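You operate a simulated robot arm through the tools that you are given. There is no shell and no other tool. Be economical: measure what you need, move in short steps, check, and stop when the job is done.

You run a simulated robot arm. Do the job below in one go: nothing can be reset, and whatever is moved stays where it is left.

Task
Rinse the dregs out of the glass jar and stand it to drain.
Fine: stand it under the tap; turn the heat dial to 30 C and leave it there, then run water in; keep out of water over 50 C; shut the tap; tip the water into the sink; stand the jar on the drainer.

The check looks at the end state, three seconds after you hand in, the way a careful person would. Anything else that was tipped, shoved, dropped, spilled or broken makes it a failure.

Robot
A 7-joint arm with a two-finger parallel gripper, fixed in place. Base frame: the origin is at the foot of the arm, x ahead of it, y to its left, z up; the work surface is at about z = 88. Lengths are in cm, angles in degrees, forces in N, time in s.
With the tool pointing down near the work surface it reaches from about 24 to 68 cm from the base axis. Its first joint turns from -66.0 to 66.0 degrees. Payload 2.4 kg.
The tool frame sits at the grasp point between the pads (the TCP): z along the fingers, y along the line on which they close. The tips reach 3 cm beyond it. Largest opening 9.4 cm; finger width 2.8, thickness 1; the body of the gripper, 5 by 9.6 cm, starts 5.5 cm behind the TCP.
Orientation is told as [roll, pitch, yaw] about the base's x, y, z axes, in that order, counted from this pose: with the fingers straight down and closing along the base's y, the tool's x points along the base's -x, its y along +y and its z along -z.

Tools
- The arm moves only by the tool nudge_tool. Its argument "series" is one flat list of numbers, 7 for each row, row after row: the shift along the base's x, y, z in units of 500 mm (1.0 is 500 mm), then the turn, a rotation vector about the base's x, y, z in units of 180 degrees (1.0 is 180 degrees), then the finger opening in cm, from 0 to 9.4. In form: [dx, dy, dz, ax, ay, az, claw, dx, dy, dz, ax, ay, az, claw, ...]. A call has 1 to 12 rows; each row is the pose to reach, as a shift and turn from the pose commanded when the call began. A call with a number of a shift or a turn outside -1 to 1 is refused whole. A row lasts 0.2 s, in which the tool goes at most 5 cm and 8.6 degrees; a call with a longer step from one row to the next is refused whole, and so is a gripper value outside its range. A pose out of reach is approached as far as the arm can. The call stops where the force on the tool passes 90 N (or 10 N more than at its start, if that is more) or the arm is blocked; 0.2 s more then pass. Each finger travels about 15.3 cm/s and halts on what it meets, pressing with about 32 N; the grip force reading is that of the motor and also rises with nothing between the fingers. The clock runs only during rows and for 0.2 s after the last one: add rows that repeat a pose to give the fingers time. It gives the time, the measured TCP pose, the force on the tool (base axes), the opening and the grip force at its end, in the units of the frame above (readings bear some noise).
- Cameras (640 x 400 px; columns grow to the right, rows downward): "scene" is fixed at [-0.61, 45.07, 144.82]; the picture's right is [-0.98, -0.18, 0.00], its down [-0.09, 0.51, -0.86] and it looks along [0.15, -0.84, -0.51] (base axes); focal length 311 px, centre (320, 200). "wrist" rides on the gripper at [-3.7, 0, -5.8] in the tool frame; the picture's right is [0.00, -1.00, 0.00], its down [0.97, 0.00, -0.24] and it looks along [0.24, 0.00, 0.97] (tool axes); focal length 218 px, centre (320, 200).
- get_image(camera): a new picture of that camera. The clock stands still meanwhile.
- probe_pixels(camera, pixels): for up to 12 pixels [column, row] of the newest picture of that camera ("zoom" is the newest enlarged one), the place [x, y, z] in the base frame of the surface seen there, good to about 0.2 cm. The clock stands still meanwhile.
- zoom(camera, box): a new picture of the part [left, top, right, bottom] of that camera's present view, enlarged. The clock stands still meanwhile.
- job_done(): hands the job in; it is judged then, once.

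Go step by step. Measure first, check grasps and placings, and put right what went wrong. The budget is 80 turns and 46 pictures, counting those below and the enlarged ones. Unless the task says otherwise, let go and move clear before handing in, and close with one line.

The tools are called after "Emit:" as name(argument=value, ...) on one line, values as JSON. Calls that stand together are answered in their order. nudge_tool: Moves the arm, as the interface text tells. Its arguments: {"type":"object","properties":{"series":{"type":"array","items":{"type":"number"}}},"required":["series"]} The other tools are called the same way: get_image (camera) takes a picture; probe_pixels (camera, pixels) gives the place of the surface under pixels of a picture; zoom (camera, box) takes an enlarged picture of a part of a camera's view; job_done () hands the job in.

At the start:

```text
time: 0.0
eef_pos: [32.85, -30.48, 116.96]
tool_rot: [0.0, 0.0, 0.0]
ft_force: [-0.1, 0.4, 0.1]
finger_gap: 9.4
grip_force: 0.0
```

scene: 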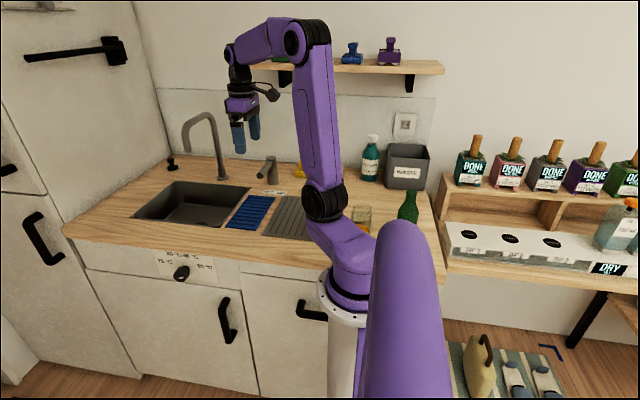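
wrist: 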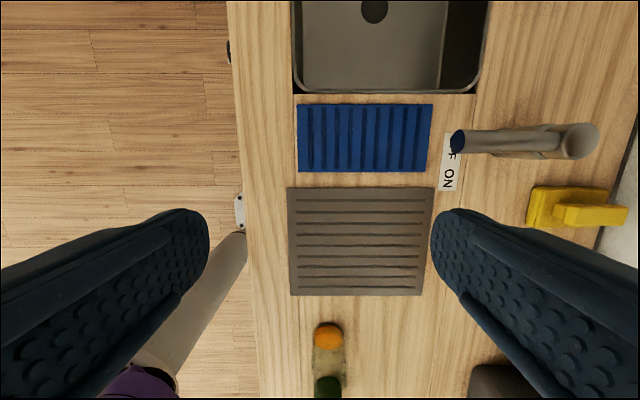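

The pictures show the sink, blue mat, grey drainer, tap, a lever labelled OFF/ON, a dial on the cabinet front, and a jar near scene (362,215). I'll zoom in for detail.

Emit:
zoom(camera="scene", box=[120, 100, 320, 300])

Emit:
zoom(camera="scene", box=[300, 120, 440, 250])

Emit:
zoom(camera="scene", box=[140, 240, 240, 300])

```text
2.00 times, centred on (220, 200) of scene
```

zoom: 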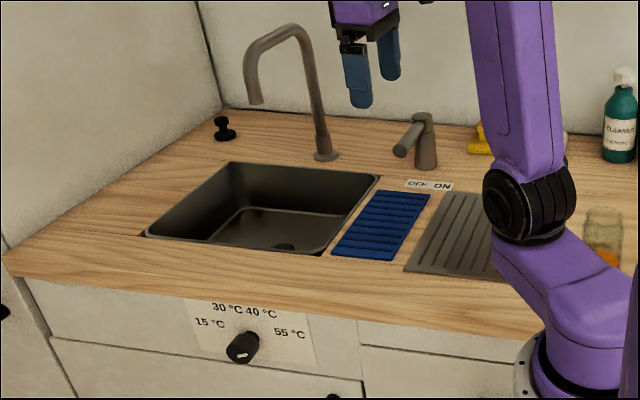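

```text
3.08 times, centred on (370, 185) of scene
```

zoom: 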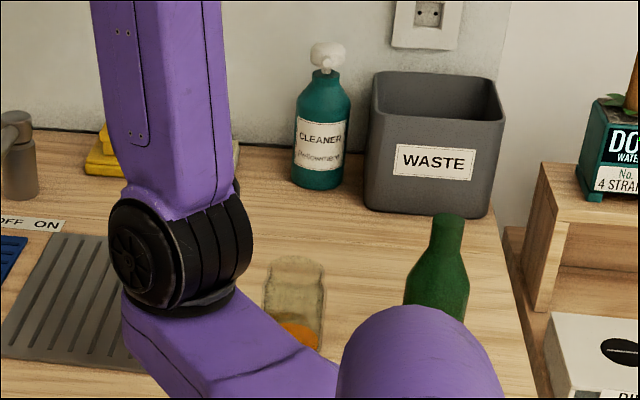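

```text
6.40 times, centred on (190, 270) of scene
```

zoom: 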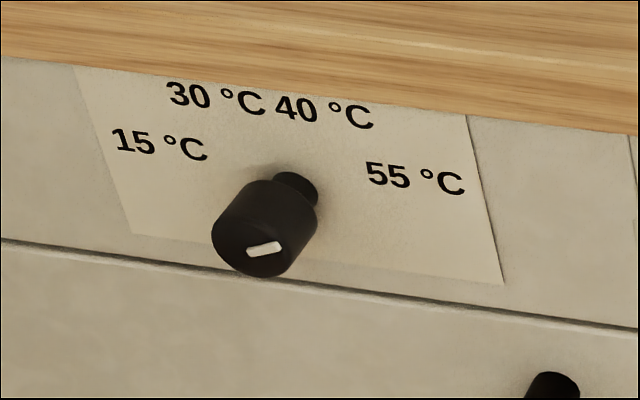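

The dial's white mark seems toward 55 °C, and the jar sits near x≈10 with orange dregs. I'll probe the dial, labels, jar, tap, lever and sink.

Emit:
probe_pixels(camera="zoom", pixels=[[263, 249], [249, 252], [280, 245], [235, 225], [297, 180], [160, 145], [215, 98], [325, 110], [415, 178], [470, 210], [262, 275], [280, 190]])

Emit:
probe_pixels(camera="scene", pixels=[[187, 152], [222, 178], [259, 174], [272, 160], [170, 184], [248, 188], [193, 225], [135, 217], [208, 207], [362, 208], [362, 230], [371, 218]])

Emit:
probe_pixels(camera="wrist", pixels=[[297, 5], [487, 5], [297, 90], [475, 90], [300, 135], [430, 135], [290, 190], [430, 290], [458, 142], [580, 140], [328, 335], [328, 385]])

```text
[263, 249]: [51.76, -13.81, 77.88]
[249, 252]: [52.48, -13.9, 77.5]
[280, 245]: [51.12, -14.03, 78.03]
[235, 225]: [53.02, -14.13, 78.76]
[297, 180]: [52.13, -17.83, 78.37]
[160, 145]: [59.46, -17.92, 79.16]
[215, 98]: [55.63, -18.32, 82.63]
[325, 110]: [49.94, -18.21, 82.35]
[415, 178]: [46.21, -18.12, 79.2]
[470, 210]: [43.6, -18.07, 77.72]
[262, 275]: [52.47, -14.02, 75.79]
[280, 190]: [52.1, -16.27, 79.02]
```

```text
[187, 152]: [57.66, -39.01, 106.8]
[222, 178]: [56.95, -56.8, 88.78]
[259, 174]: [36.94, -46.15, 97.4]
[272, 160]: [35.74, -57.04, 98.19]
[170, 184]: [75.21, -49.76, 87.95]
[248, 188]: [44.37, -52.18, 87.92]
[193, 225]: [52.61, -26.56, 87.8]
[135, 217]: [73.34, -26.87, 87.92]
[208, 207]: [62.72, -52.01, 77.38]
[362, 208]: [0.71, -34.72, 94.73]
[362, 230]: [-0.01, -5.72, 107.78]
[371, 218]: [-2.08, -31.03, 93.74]
```

```text
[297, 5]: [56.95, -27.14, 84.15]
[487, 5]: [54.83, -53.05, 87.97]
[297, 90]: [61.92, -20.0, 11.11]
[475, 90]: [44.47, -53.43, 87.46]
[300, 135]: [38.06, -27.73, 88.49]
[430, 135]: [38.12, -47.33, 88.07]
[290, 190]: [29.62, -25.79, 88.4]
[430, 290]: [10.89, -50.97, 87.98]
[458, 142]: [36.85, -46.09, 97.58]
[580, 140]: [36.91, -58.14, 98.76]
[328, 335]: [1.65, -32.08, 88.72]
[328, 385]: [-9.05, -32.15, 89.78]
```

The dial face is at about (52,-14,77.5) facing +y. The jar is near (0,-33) by the bottle, and the spout is at (57.7,-39,107). I'll zoom on the wrist view for the jar, mats and lever.

Emit:
zoom(camera="wrist", box=[270, 280, 450, 400])

Emit:
zoom(camera="wrist", box=[280, 0, 620, 230])

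```text
3.33 times, centred on (360, 340) of wrist
```

zoom: 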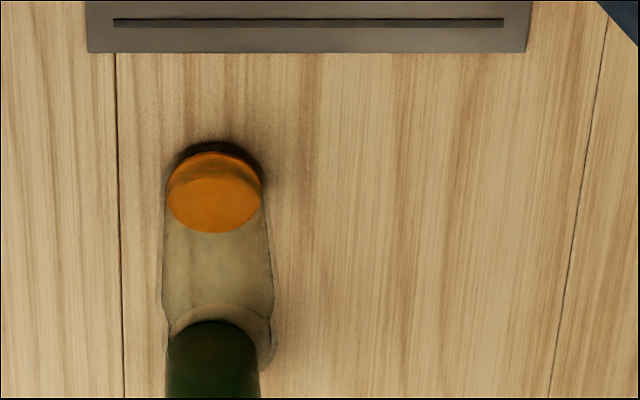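

```text
1.74 times, centred on (450, 115) of wrist
```

zoom: 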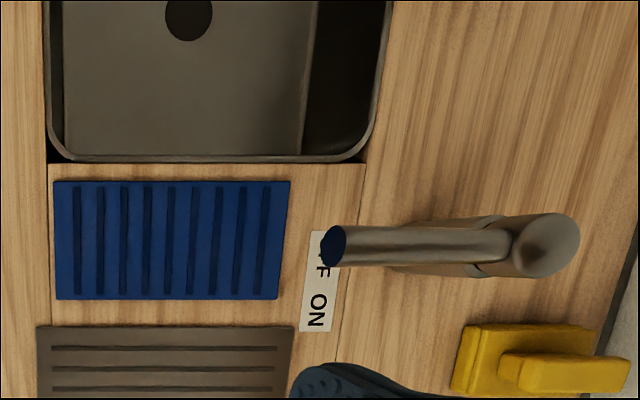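

The jar is tapered and glass, directly in front of the green bottle at lower x. I'll tilt the tool 45° and look at the jar from closer in.

Emit:
nudge_tool(series=[-0.043, -0.008, -0.023, 0, 0.0417, 0, 9.4, -0.086, -0.016, -0.047, 0, 0.0833, 0, 9.4, -0.128, -0.025, -0.07, 0, 0.125, 0, 9.4, -0.171, -0.033, -0.093, 0, 0.1667, 0, 9.4, -0.214, -0.042, -0.117, 0, 0.208, 0, 9.4, -0.257, -0.05, -0.14, 0, 0.25, 0, 9.4, -0.257, -0.05, -0.14, 0, 0.25, 0, 9.4])

Emit:
get_image(camera="wrist")

Emit:
get_image(camera="scene")

```text
time: 1.6
eef_pos: [19.92, -33.02, 109.88]
tool_rot: [0.0, 45.1, 0.1]
ft_force: [-0.4, -0.2, -0.4]
finger_gap: 9.39
grip_force: 0.1
```

```text
38 pictures are left
```

wrist: 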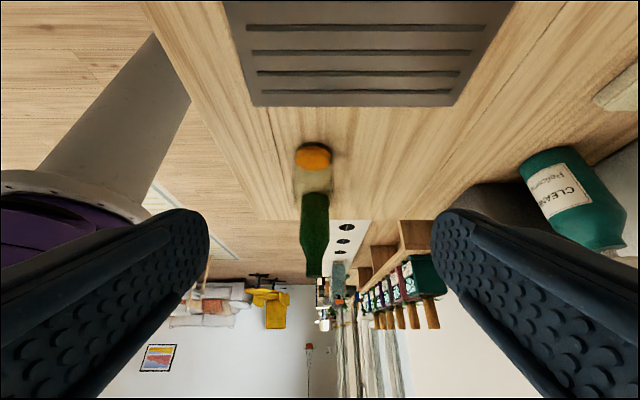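

```text
37 pictures are left
```

scene: 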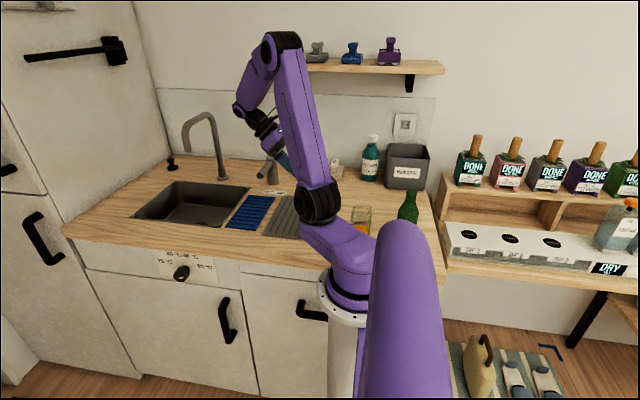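

The wrist view (upside down) shows the jar at (313,175) in front of the bottle. I'll zoom and probe there.

Emit:
zoom(camera="wrist", box=[260, 130, 370, 200])

Emit:
probe_pixels(camera="wrist", pixels=[[313, 147], [313, 158], [297, 165], [329, 165], [313, 175], [297, 185], [330, 185], [313, 189], [315, 215], [315, 260], [303, 225], [329, 225]])

Emit:
probe_pixels(camera="scene", pixels=[[355, 206], [369, 206], [362, 206], [360, 215], [370, 222], [363, 226], [405, 193], [413, 193], [400, 215], [418, 215], [409, 192], [408, 205]])

```text
5.71 times, centred on (315, 165) of wrist
```

zoom: 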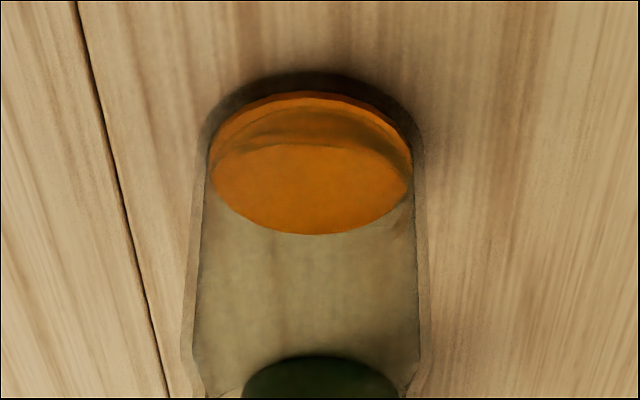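

```text
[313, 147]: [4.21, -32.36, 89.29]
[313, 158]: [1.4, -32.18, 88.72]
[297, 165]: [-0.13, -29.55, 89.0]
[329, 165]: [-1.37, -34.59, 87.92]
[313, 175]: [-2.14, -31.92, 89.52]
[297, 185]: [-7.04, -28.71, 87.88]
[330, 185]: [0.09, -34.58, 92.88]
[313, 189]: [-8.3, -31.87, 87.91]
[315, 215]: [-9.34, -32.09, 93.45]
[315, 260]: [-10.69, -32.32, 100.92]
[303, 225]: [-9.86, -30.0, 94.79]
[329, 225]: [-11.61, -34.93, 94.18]
```

```text
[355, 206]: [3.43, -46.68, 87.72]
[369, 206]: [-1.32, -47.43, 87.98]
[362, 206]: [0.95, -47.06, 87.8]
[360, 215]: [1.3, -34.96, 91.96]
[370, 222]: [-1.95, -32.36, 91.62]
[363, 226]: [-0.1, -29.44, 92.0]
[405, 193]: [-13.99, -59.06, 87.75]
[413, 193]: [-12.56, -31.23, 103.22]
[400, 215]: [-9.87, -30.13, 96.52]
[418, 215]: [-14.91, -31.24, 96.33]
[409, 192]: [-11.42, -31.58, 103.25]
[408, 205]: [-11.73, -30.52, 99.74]
```

The jar centre is about (1,-32.2), about 6.5 cm wide and topped near z≈97; the bottle is at x≈-12 (front about -9), so fingertips have room. I'll line up on the 45° approach axis.

Emit:
nudge_tool(series=[-0.06, 0.005, -0.05, 0, 0, 0, 9.4, -0.12, 0.01, -0.1, 0, 0, 0, 9.4, -0.18, 0.016, -0.152, 0, 0, 0, 9.4, -0.18, 0.016, -0.152, 0, 0, 0, 9.4])

Emit:
get_image(camera="wrist")

```text
time: 2.6
eef_pos: [11.06, -32.31, 102.37]
tool_rot: [0.0, 45.0, 0.1]
ft_force: [0.3, -0.4, 0.0]
finger_gap: 9.41
grip_force: 0.1
```

```text
35 pictures are left
```

wrist: 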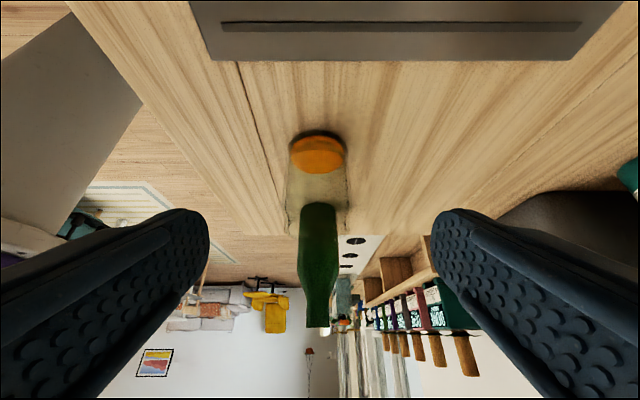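

The arm reaches fine and the jar is centred between the fingers (column 319), with its front foot at x≈3.8. I'll move in along the tool axis and check before closing.

Emit:
nudge_tool(series=[-0.05, 0, -0.05, 0, 0, 0, 9.4, -0.1, 0, -0.1, 0, 0, 0, 9.4, -0.145, 0, -0.145, 0, 0, 0, 9.4, -0.17, 0, -0.17, 0, 0, 0, 9.4, -0.192, 0, -0.19, 0, 0, 0, 9.4, -0.192, 0, -0.19, 0, 0, 0, 9.4])

Emit:
get_image(camera="wrist")

Emit:
zoom(camera="scene", box=[280, 120, 440, 250])

```text
time: 4.0
eef_pos: [1.39, -32.28, 92.73]
tool_rot: [0.0, 44.9, 0.0]
ft_force: [-0.3, -1.1, -0.2]
finger_gap: 9.4
grip_force: 0.0
```

```text
34 pictures are left
```

wrist: 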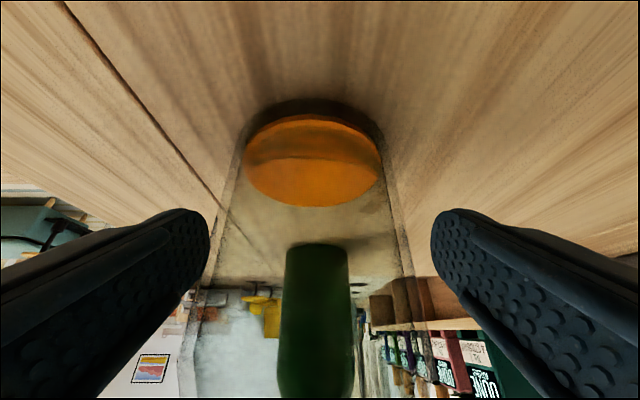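

```text
3.08 times, centred on (360, 185) of scene
```

zoom: 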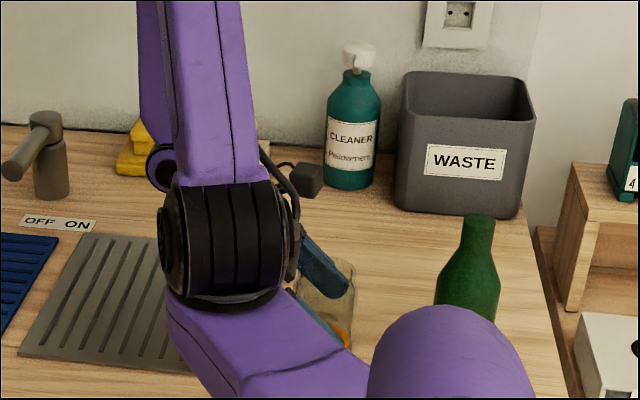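

The jar sits between the fingers, roughly centred. I'll close and lift slightly.

Emit:
nudge_tool(series=[0, 0, 0, 0, 0, 0, 7.5, 0, 0, 0, 0, 0, 0, 6, 0, 0, 0, 0, 0, 0, 4.5, 0, 0, 0, 0, 0, 0, 4.5, 0, 0, 0.02, 0, 0, 0, 4.5, 0, 0, 0.06, 0, 0, 0, 4.5, 0, 0, 0.06, 0, 0, 0, 4.5])

Emit:
get_image(camera="wrist")

```text
time: 5.6
eef_pos: [1.47, -32.26, 95.6]
tool_rot: [0.1, 45.0, 0.0]
ft_force: [0.2, -0.9, 0.3]
finger_gap: 6.15
grip_force: 31.9
```

```text
32 pictures are left
```

wrist: 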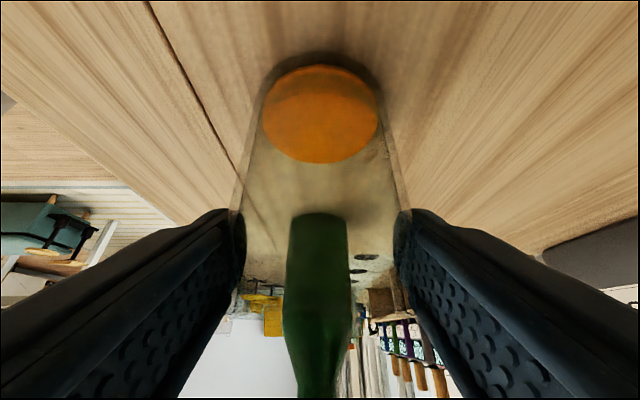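

Gap 6.15 with grip force, but the jar's base moved up in the picture (row 52), which may mean it stayed on the counter. I'll probe.

Emit:
probe_pixels(camera="wrist", pixels=[[320, 80], [320, 120], [320, 155], [300, 130], [320, 58], [245, 200], [395, 190]])

Emit:
zoom(camera="scene", box=[300, 150, 420, 250])

```text
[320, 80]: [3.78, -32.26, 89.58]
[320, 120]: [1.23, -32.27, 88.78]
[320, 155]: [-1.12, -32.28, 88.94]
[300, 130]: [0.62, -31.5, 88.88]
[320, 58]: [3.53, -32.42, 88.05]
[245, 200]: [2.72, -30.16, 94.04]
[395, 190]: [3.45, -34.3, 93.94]
```

```text
4.00 times, centred on (360, 200) of scene
```

zoom: 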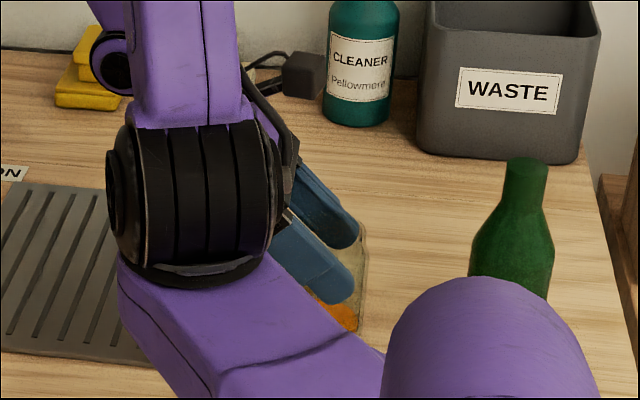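

The jar stayed put while the fingers slid up it. I'll keep contact off, go back down a little lower, and close longer to read the gap before lifting.

Emit:
nudge_tool(series=[0, 0, 0, 0, 0, 0, 7.5, 0, 0, 0, 0, 0, 0, 8.5, -0.006, 0, -0.03, 0, 0, 0, 8.5, -0.012, 0, -0.07, 0, 0, 0, 8.5, -0.012, 0, -0.07, 0, 0, 0, 8.5, -0.012, 0, -0.07, 0, 0, 0, 6, -0.012, 0, -0.07, 0, 0, 0, 3, -0.012, 0, -0.07, 0, 0, 0, 0, -0.012, 0, -0.07, 0, 0, 0, 0, -0.012, 0, -0.07, 0, 0, 0, 0, -0.012, 0, -0.07, 0, 0, 0, 0])

Emit:
get_image(camera="wrist")

```text
time: 8.0
eef_pos: [0.83, -32.04, 92.38]
tool_rot: [-0.1, 45.0, 0.0]
ft_force: [-0.3, 0.9, 0.7]
finger_gap: 6.57
grip_force: 32.2
```

```text
30 pictures are left
```

wrist: 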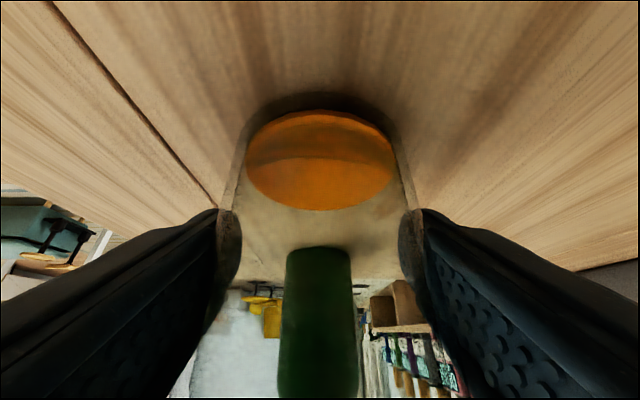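

Now it grips at 6.57 cm on the body. I'll lift slowly and watch the gap.

Emit:
nudge_tool(series=[0, 0, 0.004, 0, 0, 0, 0, 0, 0, 0.008, 0, 0, 0, 0, 0, 0, 0.012, 0, 0, 0, 0, 0, 0, 0.018, 0, 0, 0, 0, 0, 0, 0.024, 0, 0, 0, 0, 0, 0, 0.03, 0, 0, 0, 0])

Emit:
get_image(camera="wrist")

```text
time: 9.4
eef_pos: [0.79, -32.02, 93.87]
tool_rot: [0.0, 45.0, 0.0]
ft_force: [0.1, 0.3, -1.2]
finger_gap: 6.58
grip_force: 32.1
```

```text
29 pictures are left
```

wrist: 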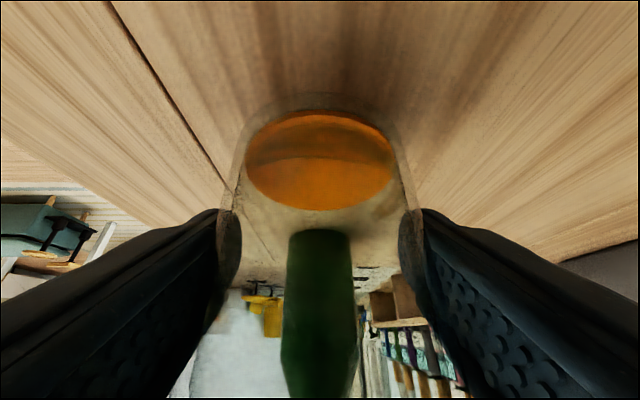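

The jar is held (the base stays at rows 110-210 and the gap is unchanged). I'll raise it and carry it to about (22,-33,107).

Emit:
nudge_tool(series=[0, 0, 0.05, 0, 0, 0, 0, 0, 0, 0.1, 0, 0, 0, 0, 0, 0, 0.15, 0, 0, 0, 0, 0.02, 0, 0.2, 0, 0, 0, 0, 0.07, 0, 0.24, 0, 0, 0, 0, 0.12, -0.01, 0.26, 0, 0, 0, 0, 0.18, -0.01, 0.26, 0, 0, 0, 0, 0.24, -0.02, 0.26, 0, 0, 0, 0, 0.3, -0.02, 0.26, 0, 0, 0, 0, 0.36, -0.02, 0.26, 0, 0, 0, 0, 0.42, -0.02, 0.26, 0, 0, 0, 0, 0.42, -0.02, 0.26, 0, 0, 0, 0])

```text
time: 12.0
eef_pos: [21.75, -33.19, 106.94]
tool_rot: [-0.1, 45.0, 0.0]
ft_force: [0.3, -0.1, -1.4]
finger_gap: 6.58
grip_force: 31.9
```

All steady. Next I'll turn the tool 90° about the vertical so it points toward -y, moving to x≈42.

Emit:
nudge_tool(series=[0.036, 0, 0, 0, 0, 0.0455, 0, 0.073, 0, 0, 0, 0, 0.091, 0, 0.109, 0, 0, 0, 0, 0.136, 0, 0.145, 0, 0, 0, 0, 0.182, 0, 0.182, 0, 0, 0, 0, 0.227, 0, 0.218, 0, 0, 0, 0, 0.273, 0, 0.255, 0, 0, 0, 0, 0.318, 0, 0.291, 0, 0, 0, 0, 0.364, 0, 0.327, 0, 0, 0, 0, 0.409, 0, 0.364, 0, 0, 0, 0, 0.455, 0, 0.4, 0, 0, 0, 0, 0.5, 0, 0.4, 0, 0, 0, 0, 0.5, 0])

Emit:
get_image(camera="scene")

```text
time: 14.6
eef_pos: [41.65, -33.16, 107.03]
tool_rot: [-0.1, 45.0, 90.2]
ft_force: [0.0, -0.6, -1.3]
finger_gap: 6.6
grip_force: 32.1
```

```text
28 pictures are left
```

scene: 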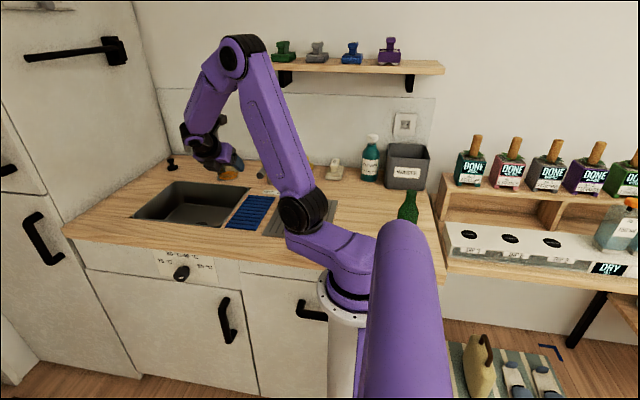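

The tool now points toward -y with the jar upright. I'll look through the wrist camera at the sink and spout.

Emit:
get_image(camera="wrist")

Emit:
probe_pixels(camera="scene", pixels=[[195, 218], [180, 214], [175, 200], [205, 215], [190, 210], [187, 150], [185, 152], [189, 152], [187, 153], [205, 222], [215, 210], [160, 212]])

```text
27 pictures are left
```

wrist: 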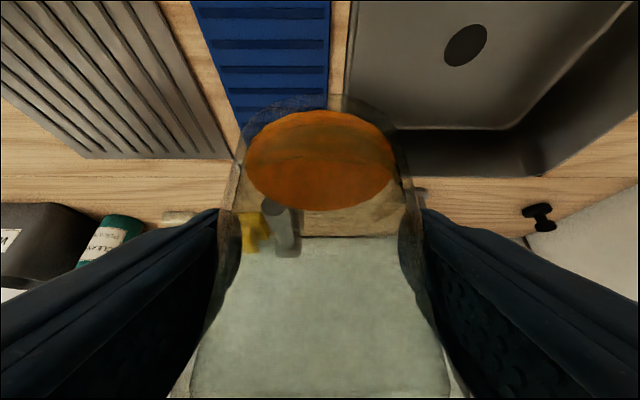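

```text
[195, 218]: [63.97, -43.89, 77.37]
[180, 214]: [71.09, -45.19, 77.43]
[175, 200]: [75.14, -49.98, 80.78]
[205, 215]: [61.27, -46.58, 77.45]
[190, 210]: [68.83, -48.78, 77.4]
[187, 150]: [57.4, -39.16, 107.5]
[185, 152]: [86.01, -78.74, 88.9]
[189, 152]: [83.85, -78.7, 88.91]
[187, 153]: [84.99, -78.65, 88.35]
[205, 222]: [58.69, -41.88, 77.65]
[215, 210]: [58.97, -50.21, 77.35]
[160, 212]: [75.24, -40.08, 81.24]
```

The sink floor is flat at z≈77.4. I'll check the drain and near corners of the sink.

Emit:
probe_pixels(camera="wrist", pixels=[[466, 45], [448, 55], [485, 32], [400, 60], [355, 40], [480, 115], [360, 120], [600, 30], [440, 100], [540, 140]])

Emit:
zoom(camera="scene", box=[160, 100, 260, 170])

```text
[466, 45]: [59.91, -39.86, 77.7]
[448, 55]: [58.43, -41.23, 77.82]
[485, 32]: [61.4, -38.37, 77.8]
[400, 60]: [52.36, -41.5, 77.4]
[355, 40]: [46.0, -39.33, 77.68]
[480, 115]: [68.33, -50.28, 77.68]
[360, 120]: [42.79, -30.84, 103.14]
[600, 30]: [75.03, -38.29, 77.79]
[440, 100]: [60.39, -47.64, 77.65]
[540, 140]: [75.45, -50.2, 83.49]
```

```text
5.71 times, centred on (210, 135) of scene
```

zoom: 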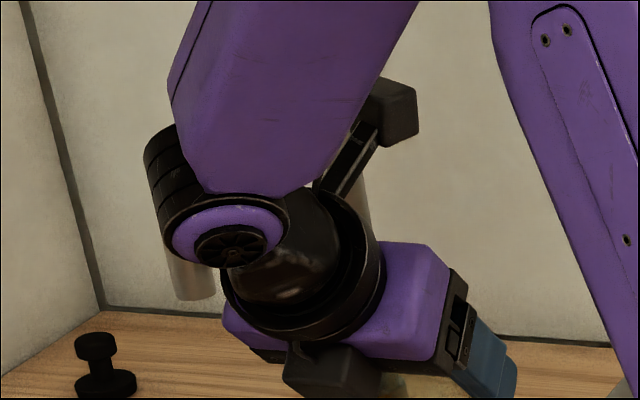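

The floor is reachable and flat, and the spout outlet is at about (57.5,-40.3,106.4). I'll lower the jar beside the spout, then slide it underneath, stopping above the floor.

Emit:
nudge_tool(series=[0.06, -0.03, -0.03, 0, 0, 0, 0, 0.12, -0.065, -0.07, 0, 0, 0, 0, 0.177, -0.097, -0.11, 0, 0, 0, 0, 0.177, -0.097, -0.18, 0, 0, 0, 0, 0.177, -0.097, -0.25, 0, 0, 0, 0, 0.177, -0.097, -0.32, 0, 0, 0, 0, 0.22, -0.11, -0.34, 0, 0, 0, 0, 0.265, -0.125, -0.35, 0, 0, 0, 0, 0.305, -0.141, -0.36, 0, 0, 0, 0, 0.305, -0.141, -0.42, 0, 0, 0, 0, 0.305, -0.141, -0.47, 0, 0, 0, 0, 0.305, -0.141, -0.47, 0, 0, 0, 0])

Emit:
get_image(camera="scene")

```text
time: 17.2
eef_pos: [57.02, -40.13, 83.48]
tool_rot: [0.0, 45.1, 90.0]
ft_force: [-0.4, 0.2, -1.6]
finger_gap: 6.59
grip_force: 31.9
```

```text
25 pictures are left
```

scene: 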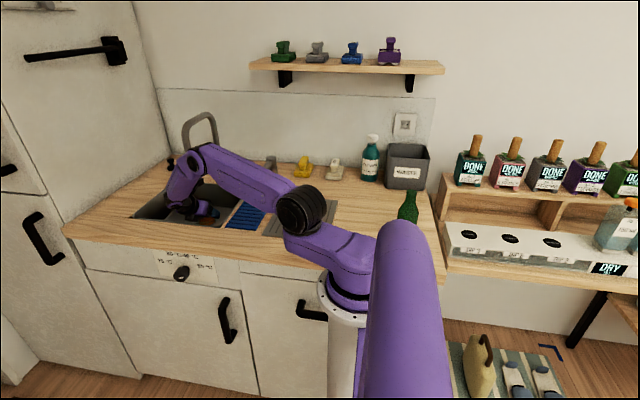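

Clear so far; the jar base should be about 1.6 cm above the floor. I'll lower gently until contact.

Emit:
nudge_tool(series=[0, 0, -0.012, 0, 0, 0, 0, 0, 0, -0.024, 0, 0, 0, 0, 0, 0, -0.03, 0, 0, 0, 0, 0, 0, -0.034, 0, 0, 0, 0, 0, 0, -0.034, 0, 0, 0, 0])

```text
time: 18.4
eef_pos: [57.19, -40.34, 81.79]
tool_rot: [-0.2, 45.2, 89.9]
ft_force: [-2.1, 1.9, 14.6]
finger_gap: 6.56
grip_force: 32.0
```

There is 14.6 N of contact, so the jar is on the floor. I'll release slowly and look.

Emit:
nudge_tool(series=[0, 0, 0.002, 0, 0, 0, 6.2, 0, 0, 0.002, 0, 0, 0, 6.8, 0, 0, 0.002, 0, 0, 0, 7.5, 0, 0, 0.002, 0, 0, 0, 8.5, 0, 0, 0.002, 0, 0, 0, 9.4, 0, 0, 0.002, 0, 0, 0, 9.4])

Emit:
get_image(camera="wrist")

```text
time: 19.8
eef_pos: [57.0, -40.34, 81.82]
tool_rot: [0.0, 44.9, 90.0]
ft_force: [1.2, 0.1, 0.2]
finger_gap: 9.4
grip_force: 0.0
```

```text
24 pictures are left
```

wrist: 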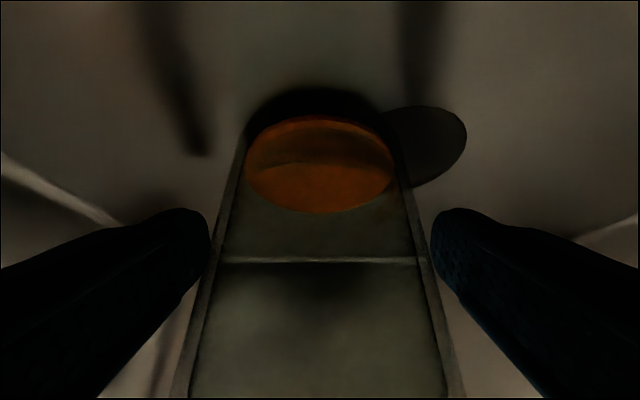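

The jar is standing upright with the fingers clear of it. I'll back out along the tool axis and look.

Emit:
nudge_tool(series=[0, 0.03, 0.03, 0, 0, 0, 9.4, 0, 0.07, 0.07, 0, 0, 0, 9.4, 0, 0.12, 0.12, 0, 0, 0, 9.4, 0, 0.17, 0.17, 0, 0, 0, 9.4, 0, 0.23, 0.23, 0, 0, 0, 9.4, 0, 0.29, 0.29, 0, 0, 0, 9.4, 0, 0.35, 0.35, 0, 0, 0, 9.4, 0, 0.35, 0.35, 0, 0, 0, 9.4])

Emit:
get_image(camera="wrist")

```text
time: 21.6
eef_pos: [57.23, -22.66, 99.34]
tool_rot: [0.1, 45.0, 90.1]
ft_force: [0.1, -0.1, 0.0]
finger_gap: 9.37
grip_force: 0.1
```

```text
23 pictures are left
```

wrist: 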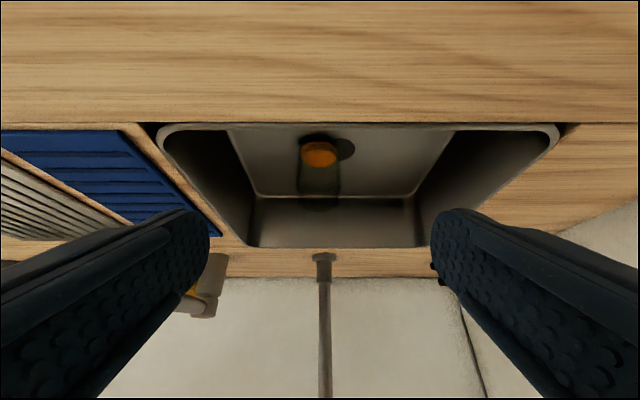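

The jar stands in line with the tap (jar column 320, tap base column 323). Next is the dial: I'll level the tool to point along -y in front of it.

Emit:
nudge_tool(series=[-0.017, 0.062, -0.013, -0.0417, 0, 0, 9.4, -0.035, 0.125, -0.027, -0.0833, 0, 0, 9.4, -0.052, 0.187, -0.04, -0.125, 0, 0, 9.4, -0.07, 0.25, -0.053, -0.1667, 0, 0, 9.4, -0.087, 0.312, -0.067, -0.208, 0, 0, 9.4, -0.104, 0.374, -0.08, -0.25, 0, 0, 9.4, -0.104, 0.374, -0.16, -0.25, 0, 0, 9.4, -0.104, 0.374, -0.24, -0.25, 0, 0, 9.4, -0.104, 0.374, -0.32, -0.25, 0, 0, 9.4, -0.104, 0.374, -0.4, -0.25, 0, 0, 9.4, -0.104, 0.374, -0.432, -0.25, 0, 0, 9.4, -0.104, 0.374, -0.432, -0.25, 0, 0, 9.4])

Emit:
get_image(camera="wrist")

```text
time: 24.2
eef_pos: [51.85, -4.13, 77.61]
tool_rot: [127.3, 90.0, -142.6]
ft_force: [0.1, -0.1, -0.2]
finger_gap: 9.39
grip_force: 0.0
```

```text
22 pictures are left
```

wrist: 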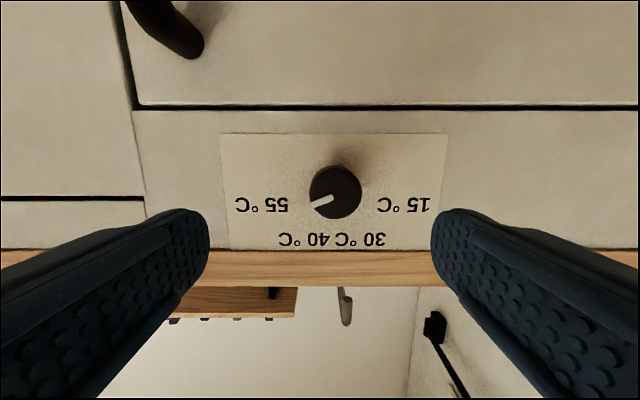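

Emit:
zoom(camera="wrist", box=[220, 130, 450, 260])

Emit:
probe_pixels(camera="wrist", pixels=[[335, 192], [312, 192], [359, 192], [335, 215], [313, 204], [331, 196], [262, 205], [304, 241], [361, 241], [404, 205], [300, 260], [300, 250]])

```text
2.78 times, centred on (335, 195) of wrist
```

zoom: 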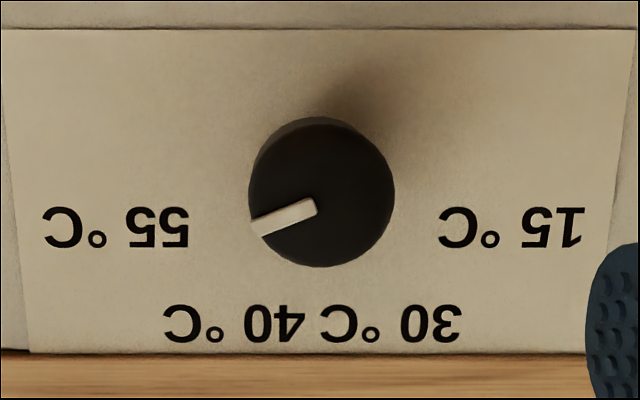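

```text
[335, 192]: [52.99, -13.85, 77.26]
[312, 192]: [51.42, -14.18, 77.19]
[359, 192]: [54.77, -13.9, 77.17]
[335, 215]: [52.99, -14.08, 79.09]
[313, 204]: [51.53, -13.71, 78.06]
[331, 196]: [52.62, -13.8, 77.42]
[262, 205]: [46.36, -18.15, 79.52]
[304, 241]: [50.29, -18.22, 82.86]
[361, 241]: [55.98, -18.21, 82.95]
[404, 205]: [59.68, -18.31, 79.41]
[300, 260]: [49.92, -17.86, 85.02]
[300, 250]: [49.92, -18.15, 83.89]
```

The knob centre is at about (53.05,77.2), and its mark points about 65° toward 55. The 30 °C label lies about 25° left of vertical, so the dial needs about +91° about y. I'll pre-rotate the tool by -45° and line up.

Emit:
nudge_tool(series=[0.004, 0, -0.001, 0, -0.0417, 0, 8, 0.008, 0, -0.003, 0, -0.0833, 0, 6, 0.012, 0, -0.004, 0, -0.125, 0, 6, 0.016, 0, -0.006, 0, -0.1667, 0, 6, 0.02, 0, -0.007, 0, -0.208, 0, 6, 0.024, 0, -0.008, 0, -0.25, 0, 6, 0.024, 0, -0.008, 0, -0.25, 0, 6])

Emit:
get_image(camera="wrist")

```text
time: 25.8
eef_pos: [53.01, -4.02, 77.23]
tool_rot: [-89.9, 44.9, 0.0]
ft_force: [0.3, -0.1, -0.3]
finger_gap: 6.0
grip_force: 0.0
```

```text
20 pictures are left
```

wrist: 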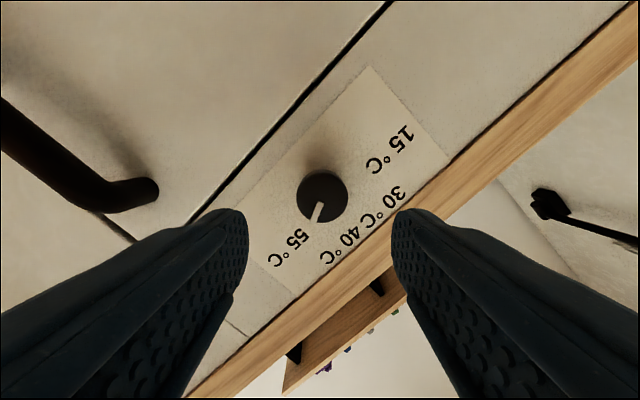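

The knob is centred between the fingers. I'll move in 10 cm and close on it.

Emit:
nudge_tool(series=[0, -0.06, 0, 0, 0, 0, 6, 0, -0.12, 0, 0, 0, 0, 6, 0, -0.17, 0, 0, 0, 0, 6, 0, -0.2, 0, 0, 0, 0, 6, 0, -0.2, 0, 0, 0, 0, 6, 0, -0.2, 0, 0, 0, 0, 4.5, 0, -0.2, 0, 0, 0, 0, 3, 0, -0.2, 0, 0, 0, 0, 1.5, 0, -0.2, 0, 0, 0, 0, 1.5])

Emit:
get_image(camera="wrist")

```text
time: 27.8
eef_pos: [53.18, -14.18, 77.48]
tool_rot: [-90.0, 44.9, 0.2]
ft_force: [9.7, -6.6, 10.4]
finger_gap: 3.95
grip_force: 45.6
```

```text
19 pictures are left
```

wrist: 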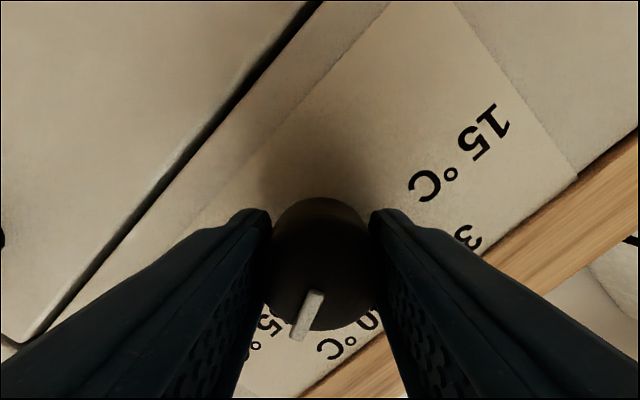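

The knob is gripped (gap 3.95) with a slight side load. I'll rotate +91° about y while shifting to the relaxed centre.

Emit:
nudge_tool(series=[0.004, 0, 0.005, 0, 0.046, 0, 1.5, 0.004, 0, 0.005, 0, 0.092, 0, 1.5, 0.004, 0, 0.005, 0, 0.138, 0, 1.5, 0.004, 0, 0.005, 0, 0.184, 0, 1.5, 0.004, 0, 0.005, 0, 0.23, 0, 1.5, 0.004, 0, 0.005, 0, 0.276, 0, 1.5, 0.004, 0, 0.005, 0, 0.322, 0, 1.5, 0.004, 0, 0.005, 0, 0.368, 0, 1.5, 0.004, 0, 0.005, 0, 0.414, 0, 1.5, 0.004, 0, 0.005, 0, 0.46, 0, 1.5, 0.004, 0, 0.005, 0, 0.506, 0, 1.5, 0.004, 0, 0.005, 0, 0.506, 0, 1.5])

Emit:
get_image(camera="wrist")

```text
time: 30.4
eef_pos: [52.87, -14.15, 77.41]
tool_rot: [89.9, 43.4, 179.2]
ft_force: [-29.0, -11.1, -8.7]
finger_gap: 3.97
grip_force: 45.0
```

```text
18 pictures are left
```

wrist: 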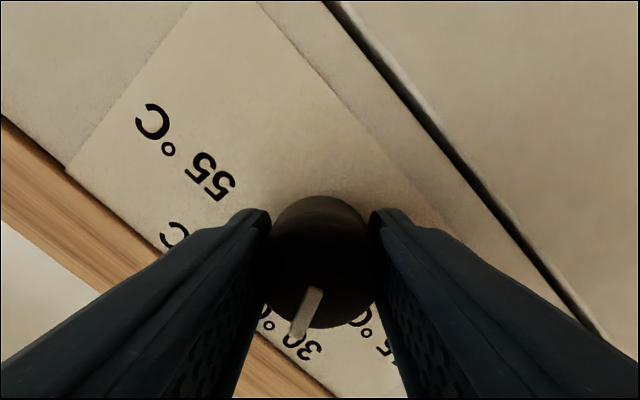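

The mark turned with the grip and points at the 30 label. I'll ease the side load, open, back straight out and check.

Emit:
nudge_tool(series=[-0.005, 0, -0.002, 0, 0, 0, 1.5, -0.007, 0, -0.003, 0, 0, 0, 4, -0.007, 0, -0.003, 0, 0, 0, 5, -0.007, 0, -0.003, 0, 0, 0, 6, -0.007, 0, -0.003, 0, 0, 0, 6, -0.007, 0.05, -0.003, 0, 0, 0, 6, -0.007, 0.12, -0.003, 0, 0, 0, 6, -0.007, 0.2, -0.003, 0, 0, 0, 6, -0.007, 0.2, -0.003, 0, 0, 0, 6])

Emit:
zoom(camera="wrist", box=[240, 130, 420, 280])

```text
time: 32.4
eef_pos: [52.91, -3.89, 77.34]
tool_rot: [90.0, 43.8, -180.0]
ft_force: [-0.1, -0.5, -1.0]
finger_gap: 5.99
grip_force: 0.1
```

```text
2.67 times, centred on (330, 205) of wrist
```

zoom: 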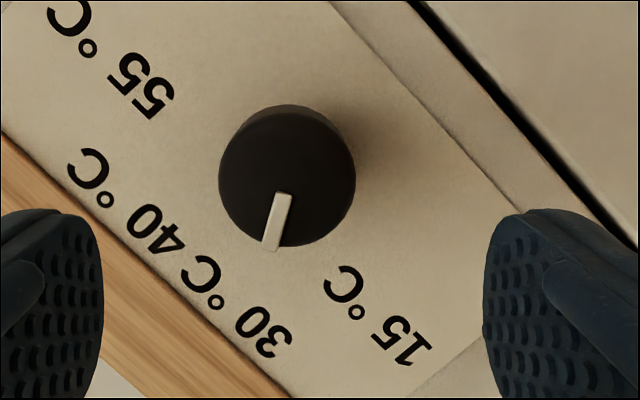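

The mark now points into the 30 °C region; I'll measure its ends and the knob rim exactly.

Emit:
probe_pixels(camera="zoom", pixels=[[283, 198], [278, 222], [272, 244], [222, 185], [353, 185], [286, 130], [286, 240], [262, 330], [190, 275], [160, 225], [140, 85], [385, 330]])

```text
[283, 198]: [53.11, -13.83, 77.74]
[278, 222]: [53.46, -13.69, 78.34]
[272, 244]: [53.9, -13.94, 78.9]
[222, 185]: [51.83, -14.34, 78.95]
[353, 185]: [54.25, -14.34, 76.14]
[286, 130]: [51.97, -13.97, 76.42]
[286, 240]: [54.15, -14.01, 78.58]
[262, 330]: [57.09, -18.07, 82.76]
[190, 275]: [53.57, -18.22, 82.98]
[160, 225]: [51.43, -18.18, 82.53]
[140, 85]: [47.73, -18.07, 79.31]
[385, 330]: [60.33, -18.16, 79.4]
```

The mark is at about 32–34° from vertical and the 30 label is at about 27–28°. I'll regrip, turn it back about 7° and recheck.

Emit:
nudge_tool(series=[0.003, -0.08, 0.003, 0, 0, 0, 6, 0.003, -0.15, 0.003, 0, 0, 0, 6, 0.003, -0.2, 0.003, 0, 0, 0, 6, 0.003, -0.2, 0.003, 0, 0, 0, 4.5, 0.003, -0.2, 0.003, 0, 0, 0, 3, 0.003, -0.2, 0.003, 0, 0, 0, 1.5, 0.003, -0.2, 0.003, 0, -0.019, 0, 1.5, 0.003, -0.2, 0.003, 0, -0.038, 0, 1.5, 0.003, -0.2, 0.003, 0, -0.038, 0, 1.5, 0.003, -0.2, 0.003, 0, -0.038, 0, 4, 0.003, -0.2, 0.003, 0, -0.038, 0, 6, 0.003, -0.2, 0.003, 0, -0.038, 0, 6])

Emit:
nudge_tool(series=[0, 0.06, 0, 0, 0, 0, 6, 0, 0.13, 0, 0, 0, 0, 6, 0, 0.2, 0, 0, 0, 0, 6, 0, 0.2, 0, 0, 0, 0, 6])

Emit:
zoom(camera="wrist", box=[240, 130, 420, 280])

```text
time: 35.0
eef_pos: [53.15, -13.96, 77.54]
tool_rot: [89.9, 50.8, 180.0]
ft_force: [-0.1, 0.4, -0.1]
finger_gap: 5.97
grip_force: 0.0
```

```text
time: 36.0
eef_pos: [53.15, -3.92, 77.34]
tool_rot: [90.0, 50.9, 180.0]
ft_force: [-0.3, -0.5, -0.3]
finger_gap: 6.0
grip_force: 0.1
```

```text
2.67 times, centred on (330, 205) of wrist
```

zoom: 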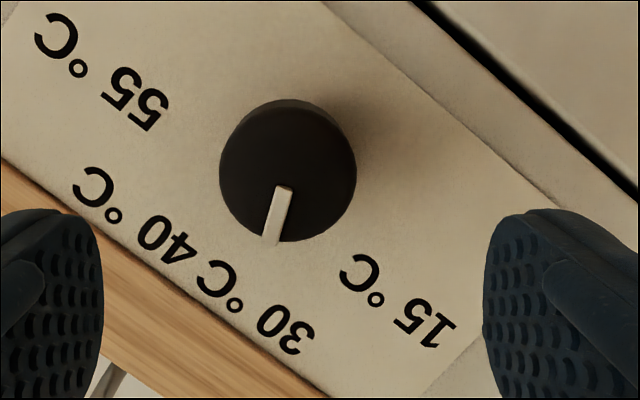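

Emit:
probe_pixels(camera="zoom", pixels=[[284, 190], [282, 200], [278, 215], [274, 230], [271, 240], [222, 175], [354, 175], [287, 125], [287, 236], [258, 305], [141, 97], [398, 300]])

```text
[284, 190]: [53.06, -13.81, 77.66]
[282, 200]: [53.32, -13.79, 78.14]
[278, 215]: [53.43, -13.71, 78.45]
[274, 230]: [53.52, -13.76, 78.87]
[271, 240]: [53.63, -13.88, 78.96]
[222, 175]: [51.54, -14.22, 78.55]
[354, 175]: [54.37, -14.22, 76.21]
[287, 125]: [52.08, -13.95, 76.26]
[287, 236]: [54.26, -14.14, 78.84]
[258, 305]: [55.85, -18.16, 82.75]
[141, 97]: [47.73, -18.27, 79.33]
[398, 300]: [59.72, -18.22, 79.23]
```

The mark is now at about 24°, in line with the 30 °C label. Next is the lever; I'll back away and look at the lever and its OFF/ON label.

Emit:
zoom(camera="scene", box=[230, 140, 320, 210])

```text
5.71 times, centred on (275, 175) of scene
```

zoom: 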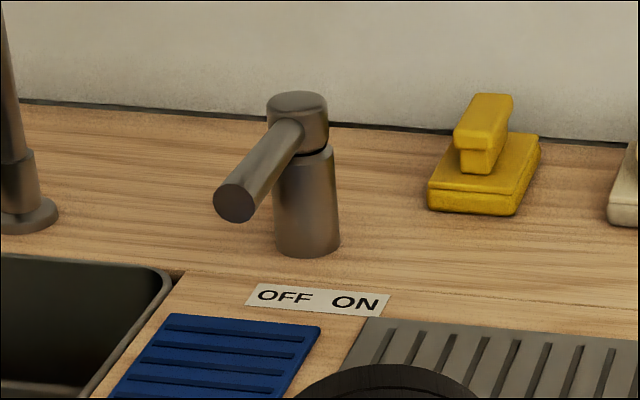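

Emit:
probe_pixels(camera="zoom", pixels=[[236, 203], [236, 188], [297, 100], [320, 130], [305, 210], [305, 252], [285, 298], [355, 303], [255, 160], [272, 140], [218, 203], [254, 203]])

```text
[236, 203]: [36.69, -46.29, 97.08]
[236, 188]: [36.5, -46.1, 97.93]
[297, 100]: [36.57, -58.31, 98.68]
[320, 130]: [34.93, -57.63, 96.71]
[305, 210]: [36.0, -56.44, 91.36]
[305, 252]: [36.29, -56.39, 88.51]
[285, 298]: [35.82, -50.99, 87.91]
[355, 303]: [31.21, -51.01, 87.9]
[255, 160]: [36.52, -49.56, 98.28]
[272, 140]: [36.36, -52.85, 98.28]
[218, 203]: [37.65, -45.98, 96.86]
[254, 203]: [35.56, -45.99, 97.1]
```

The lever tube lies along y at x≈36.6, z≈97.2, pivoting near (36.4,-58.3), with ON about 36° toward -x. I'll level the roll and rise with the tool pointing down and closing along x, to straddle the lever.

Emit:
nudge_tool(series=[0, 0.02, 0, 0, -0.0435, 0, 6, 0, 0.04, 0, 0, -0.087, 0, 6, 0, 0.04, 0, 0, -0.13, 0, 6, 0, 0.04, 0, 0, -0.174, 0, 6, 0, 0.04, 0, 0, -0.217, 0, 6, 0, 0.04, 0, 0, -0.217, 0, 6])

Emit:
nudge_tool(series=[-0.028, 0, 0.07, 0.0455, 0, 0, 6, -0.056, 0, 0.14, 0.091, 0, 0, 6, -0.084, -0.03, 0.21, 0.136, 0, 0, 6, -0.112, -0.08, 0.28, 0.182, 0, 0, 6, -0.14, -0.14, 0.35, 0.227, 0, 0, 6, -0.168, -0.2, 0.42, 0.273, 0, 0, 6, -0.196, -0.26, 0.49, 0.318, 0, 0, 6, -0.224, -0.32, 0.56, 0.364, 0, 0, 6, -0.252, -0.38, 0.63, 0.409, 0, 0, 6, -0.28, -0.44, 0.68, 0.455, 0, 0, 6, -0.308, -0.5, 0.68, 0.5, 0, 0, 6, -0.308, -0.5, 0.68, 0.5, 0, 0, 6])

```text
time: 37.4
eef_pos: [53.08, -1.91, 77.52]
tool_rot: [86.3, 89.9, 176.4]
ft_force: [-0.2, -0.4, 0.5]
finger_gap: 6.01
grip_force: 0.1
```

```text
time: 40.0
eef_pos: [37.4, -27.23, 111.39]
tool_rot: [0.1, -0.1, 90.3]
ft_force: [-0.3, -0.1, -0.3]
finger_gap: 6.0
grip_force: 0.0
```

Pointing down as wanted. I'll move above the lever near its tip and look.

Emit:
nudge_tool(series=[-0.004, -0.08, 0, 0, 0, 0, 6, -0.008, -0.17, 0, 0, 0, 0, 6, -0.012, -0.26, 0, 0, 0, 0, 6, -0.016, -0.35, 0, 0, 0, 0, 6, -0.016, -0.415, 0, 0, 0, 0, 6, -0.016, -0.415, -0.06, 0, 0, 0, 6, -0.016, -0.415, -0.06, 0, 0, 0, 6])

Emit:
get_image(camera="wrist")

```text
time: 41.6
eef_pos: [36.97, -48.01, 108.56]
tool_rot: [0.0, 0.0, 90.2]
ft_force: [-0.2, -0.3, -0.4]
finger_gap: 6.0
grip_force: 0.0
```

```text
14 pictures are left
```

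wrist: 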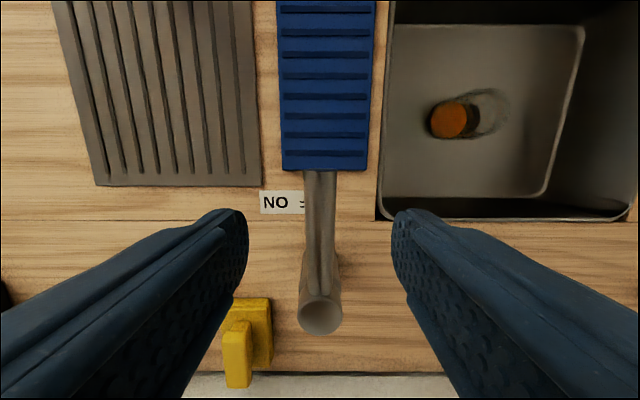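

The lever is between the fingers. I'll descend around it and push it toward ON.

Emit:
nudge_tool(series=[-0.004, 0, -0.08, 0, 0, 0, 6, -0.008, 0, -0.15, 0, 0, 0, 6, -0.008, 0, -0.211, 0, 0, 0, 6, -0.04, 0, -0.211, 0, 0, 0, 6, -0.075, -0.005, -0.211, 0, 0, 0, 6, -0.11, -0.01, -0.211, 0, 0, 0, 6, -0.145, -0.015, -0.211, 0, 0, 0, 6, -0.17, -0.02, -0.211, 0, 0, 0, 6])

Emit:
get_image(camera="wrist")

```text
time: 43.4
eef_pos: [28.26, -48.81, 98.11]
tool_rot: [0.0, 0.1, 90.2]
ft_force: [0.5, 0.7, -0.9]
finger_gap: 6.0
grip_force: 0.4
```

```text
13 pictures are left
```

wrist: 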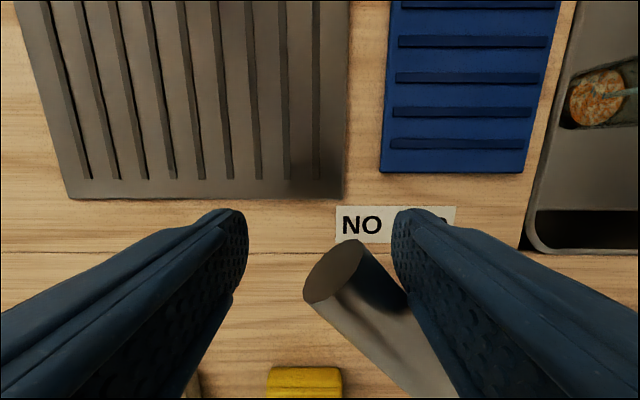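

Water is running into the jar (a stream shows at (625,92)). I'll hold the pose for a couple of seconds and look at the jar.

Emit:
nudge_tool(series=[0, 0, 0, 0, 0, 0, 6, 0, 0, 0, 0, 0, 0, 6, 0, 0, 0, 0, 0, 0, 6, 0, 0, 0, 0, 0, 0, 6, 0, 0, 0, 0, 0, 0, 6, 0, 0, 0, 0, 0, 0, 6, 0, 0, 0, 0, 0, 0, 6])

Emit:
zoom(camera="scene", box=[140, 110, 260, 230])

```text
time: 45.0
eef_pos: [28.35, -48.94, 98.01]
tool_rot: [0.0, 0.0, 90.2]
ft_force: [-0.4, -0.3, 0.1]
finger_gap: 6.01
grip_force: 0.1
```

```text
3.33 times, centred on (200, 170) of scene
```

zoom: 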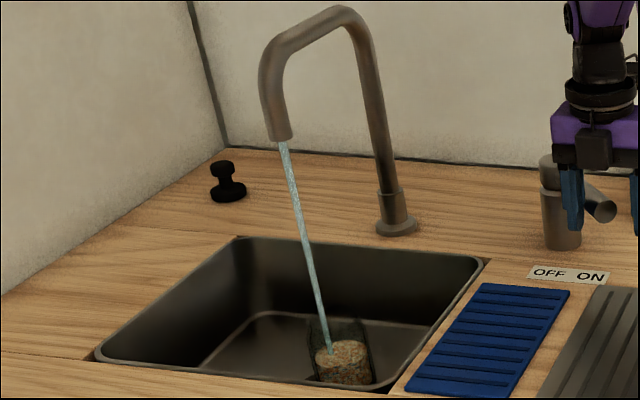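

The stream falls well into the jar, now about half full. I'll push the lever back to OFF.

Emit:
nudge_tool(series=[0.02, 0, 0, 0, 0, 0, 6, 0.05, 0, 0, 0, 0, 0, 6, 0.09, 0.005, 0, 0, 0, 0, 6, 0.13, 0.01, 0, 0, 0, 0, 6, 0.17, 0.015, 0, 0, 0, 0, 6, 0.2, 0.015, 0, 0, 0, 0, 6, 0.21, 0.015, 0, 0, 0, 0, 6, 0.21, 0.015, 0, 0, 0, 0, 6])

Emit:
zoom(camera="scene", box=[140, 110, 300, 230])

```text
time: 46.8
eef_pos: [38.79, -47.98, 98.02]
tool_rot: [0.1, 0.0, 90.1]
ft_force: [-4.3, 0.6, 2.2]
finger_gap: 6.25
grip_force: 2.5
```

```text
3.33 times, centred on (220, 170) of scene
```

zoom: 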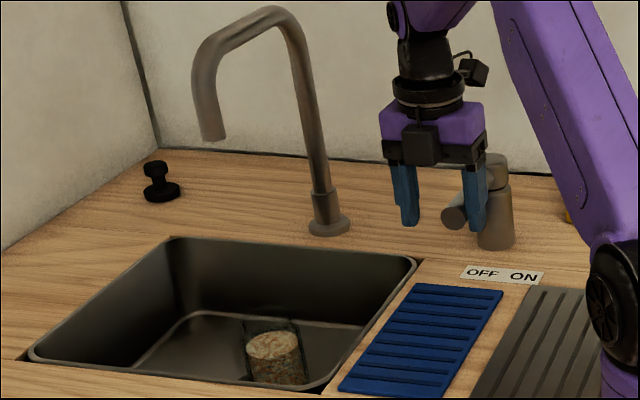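

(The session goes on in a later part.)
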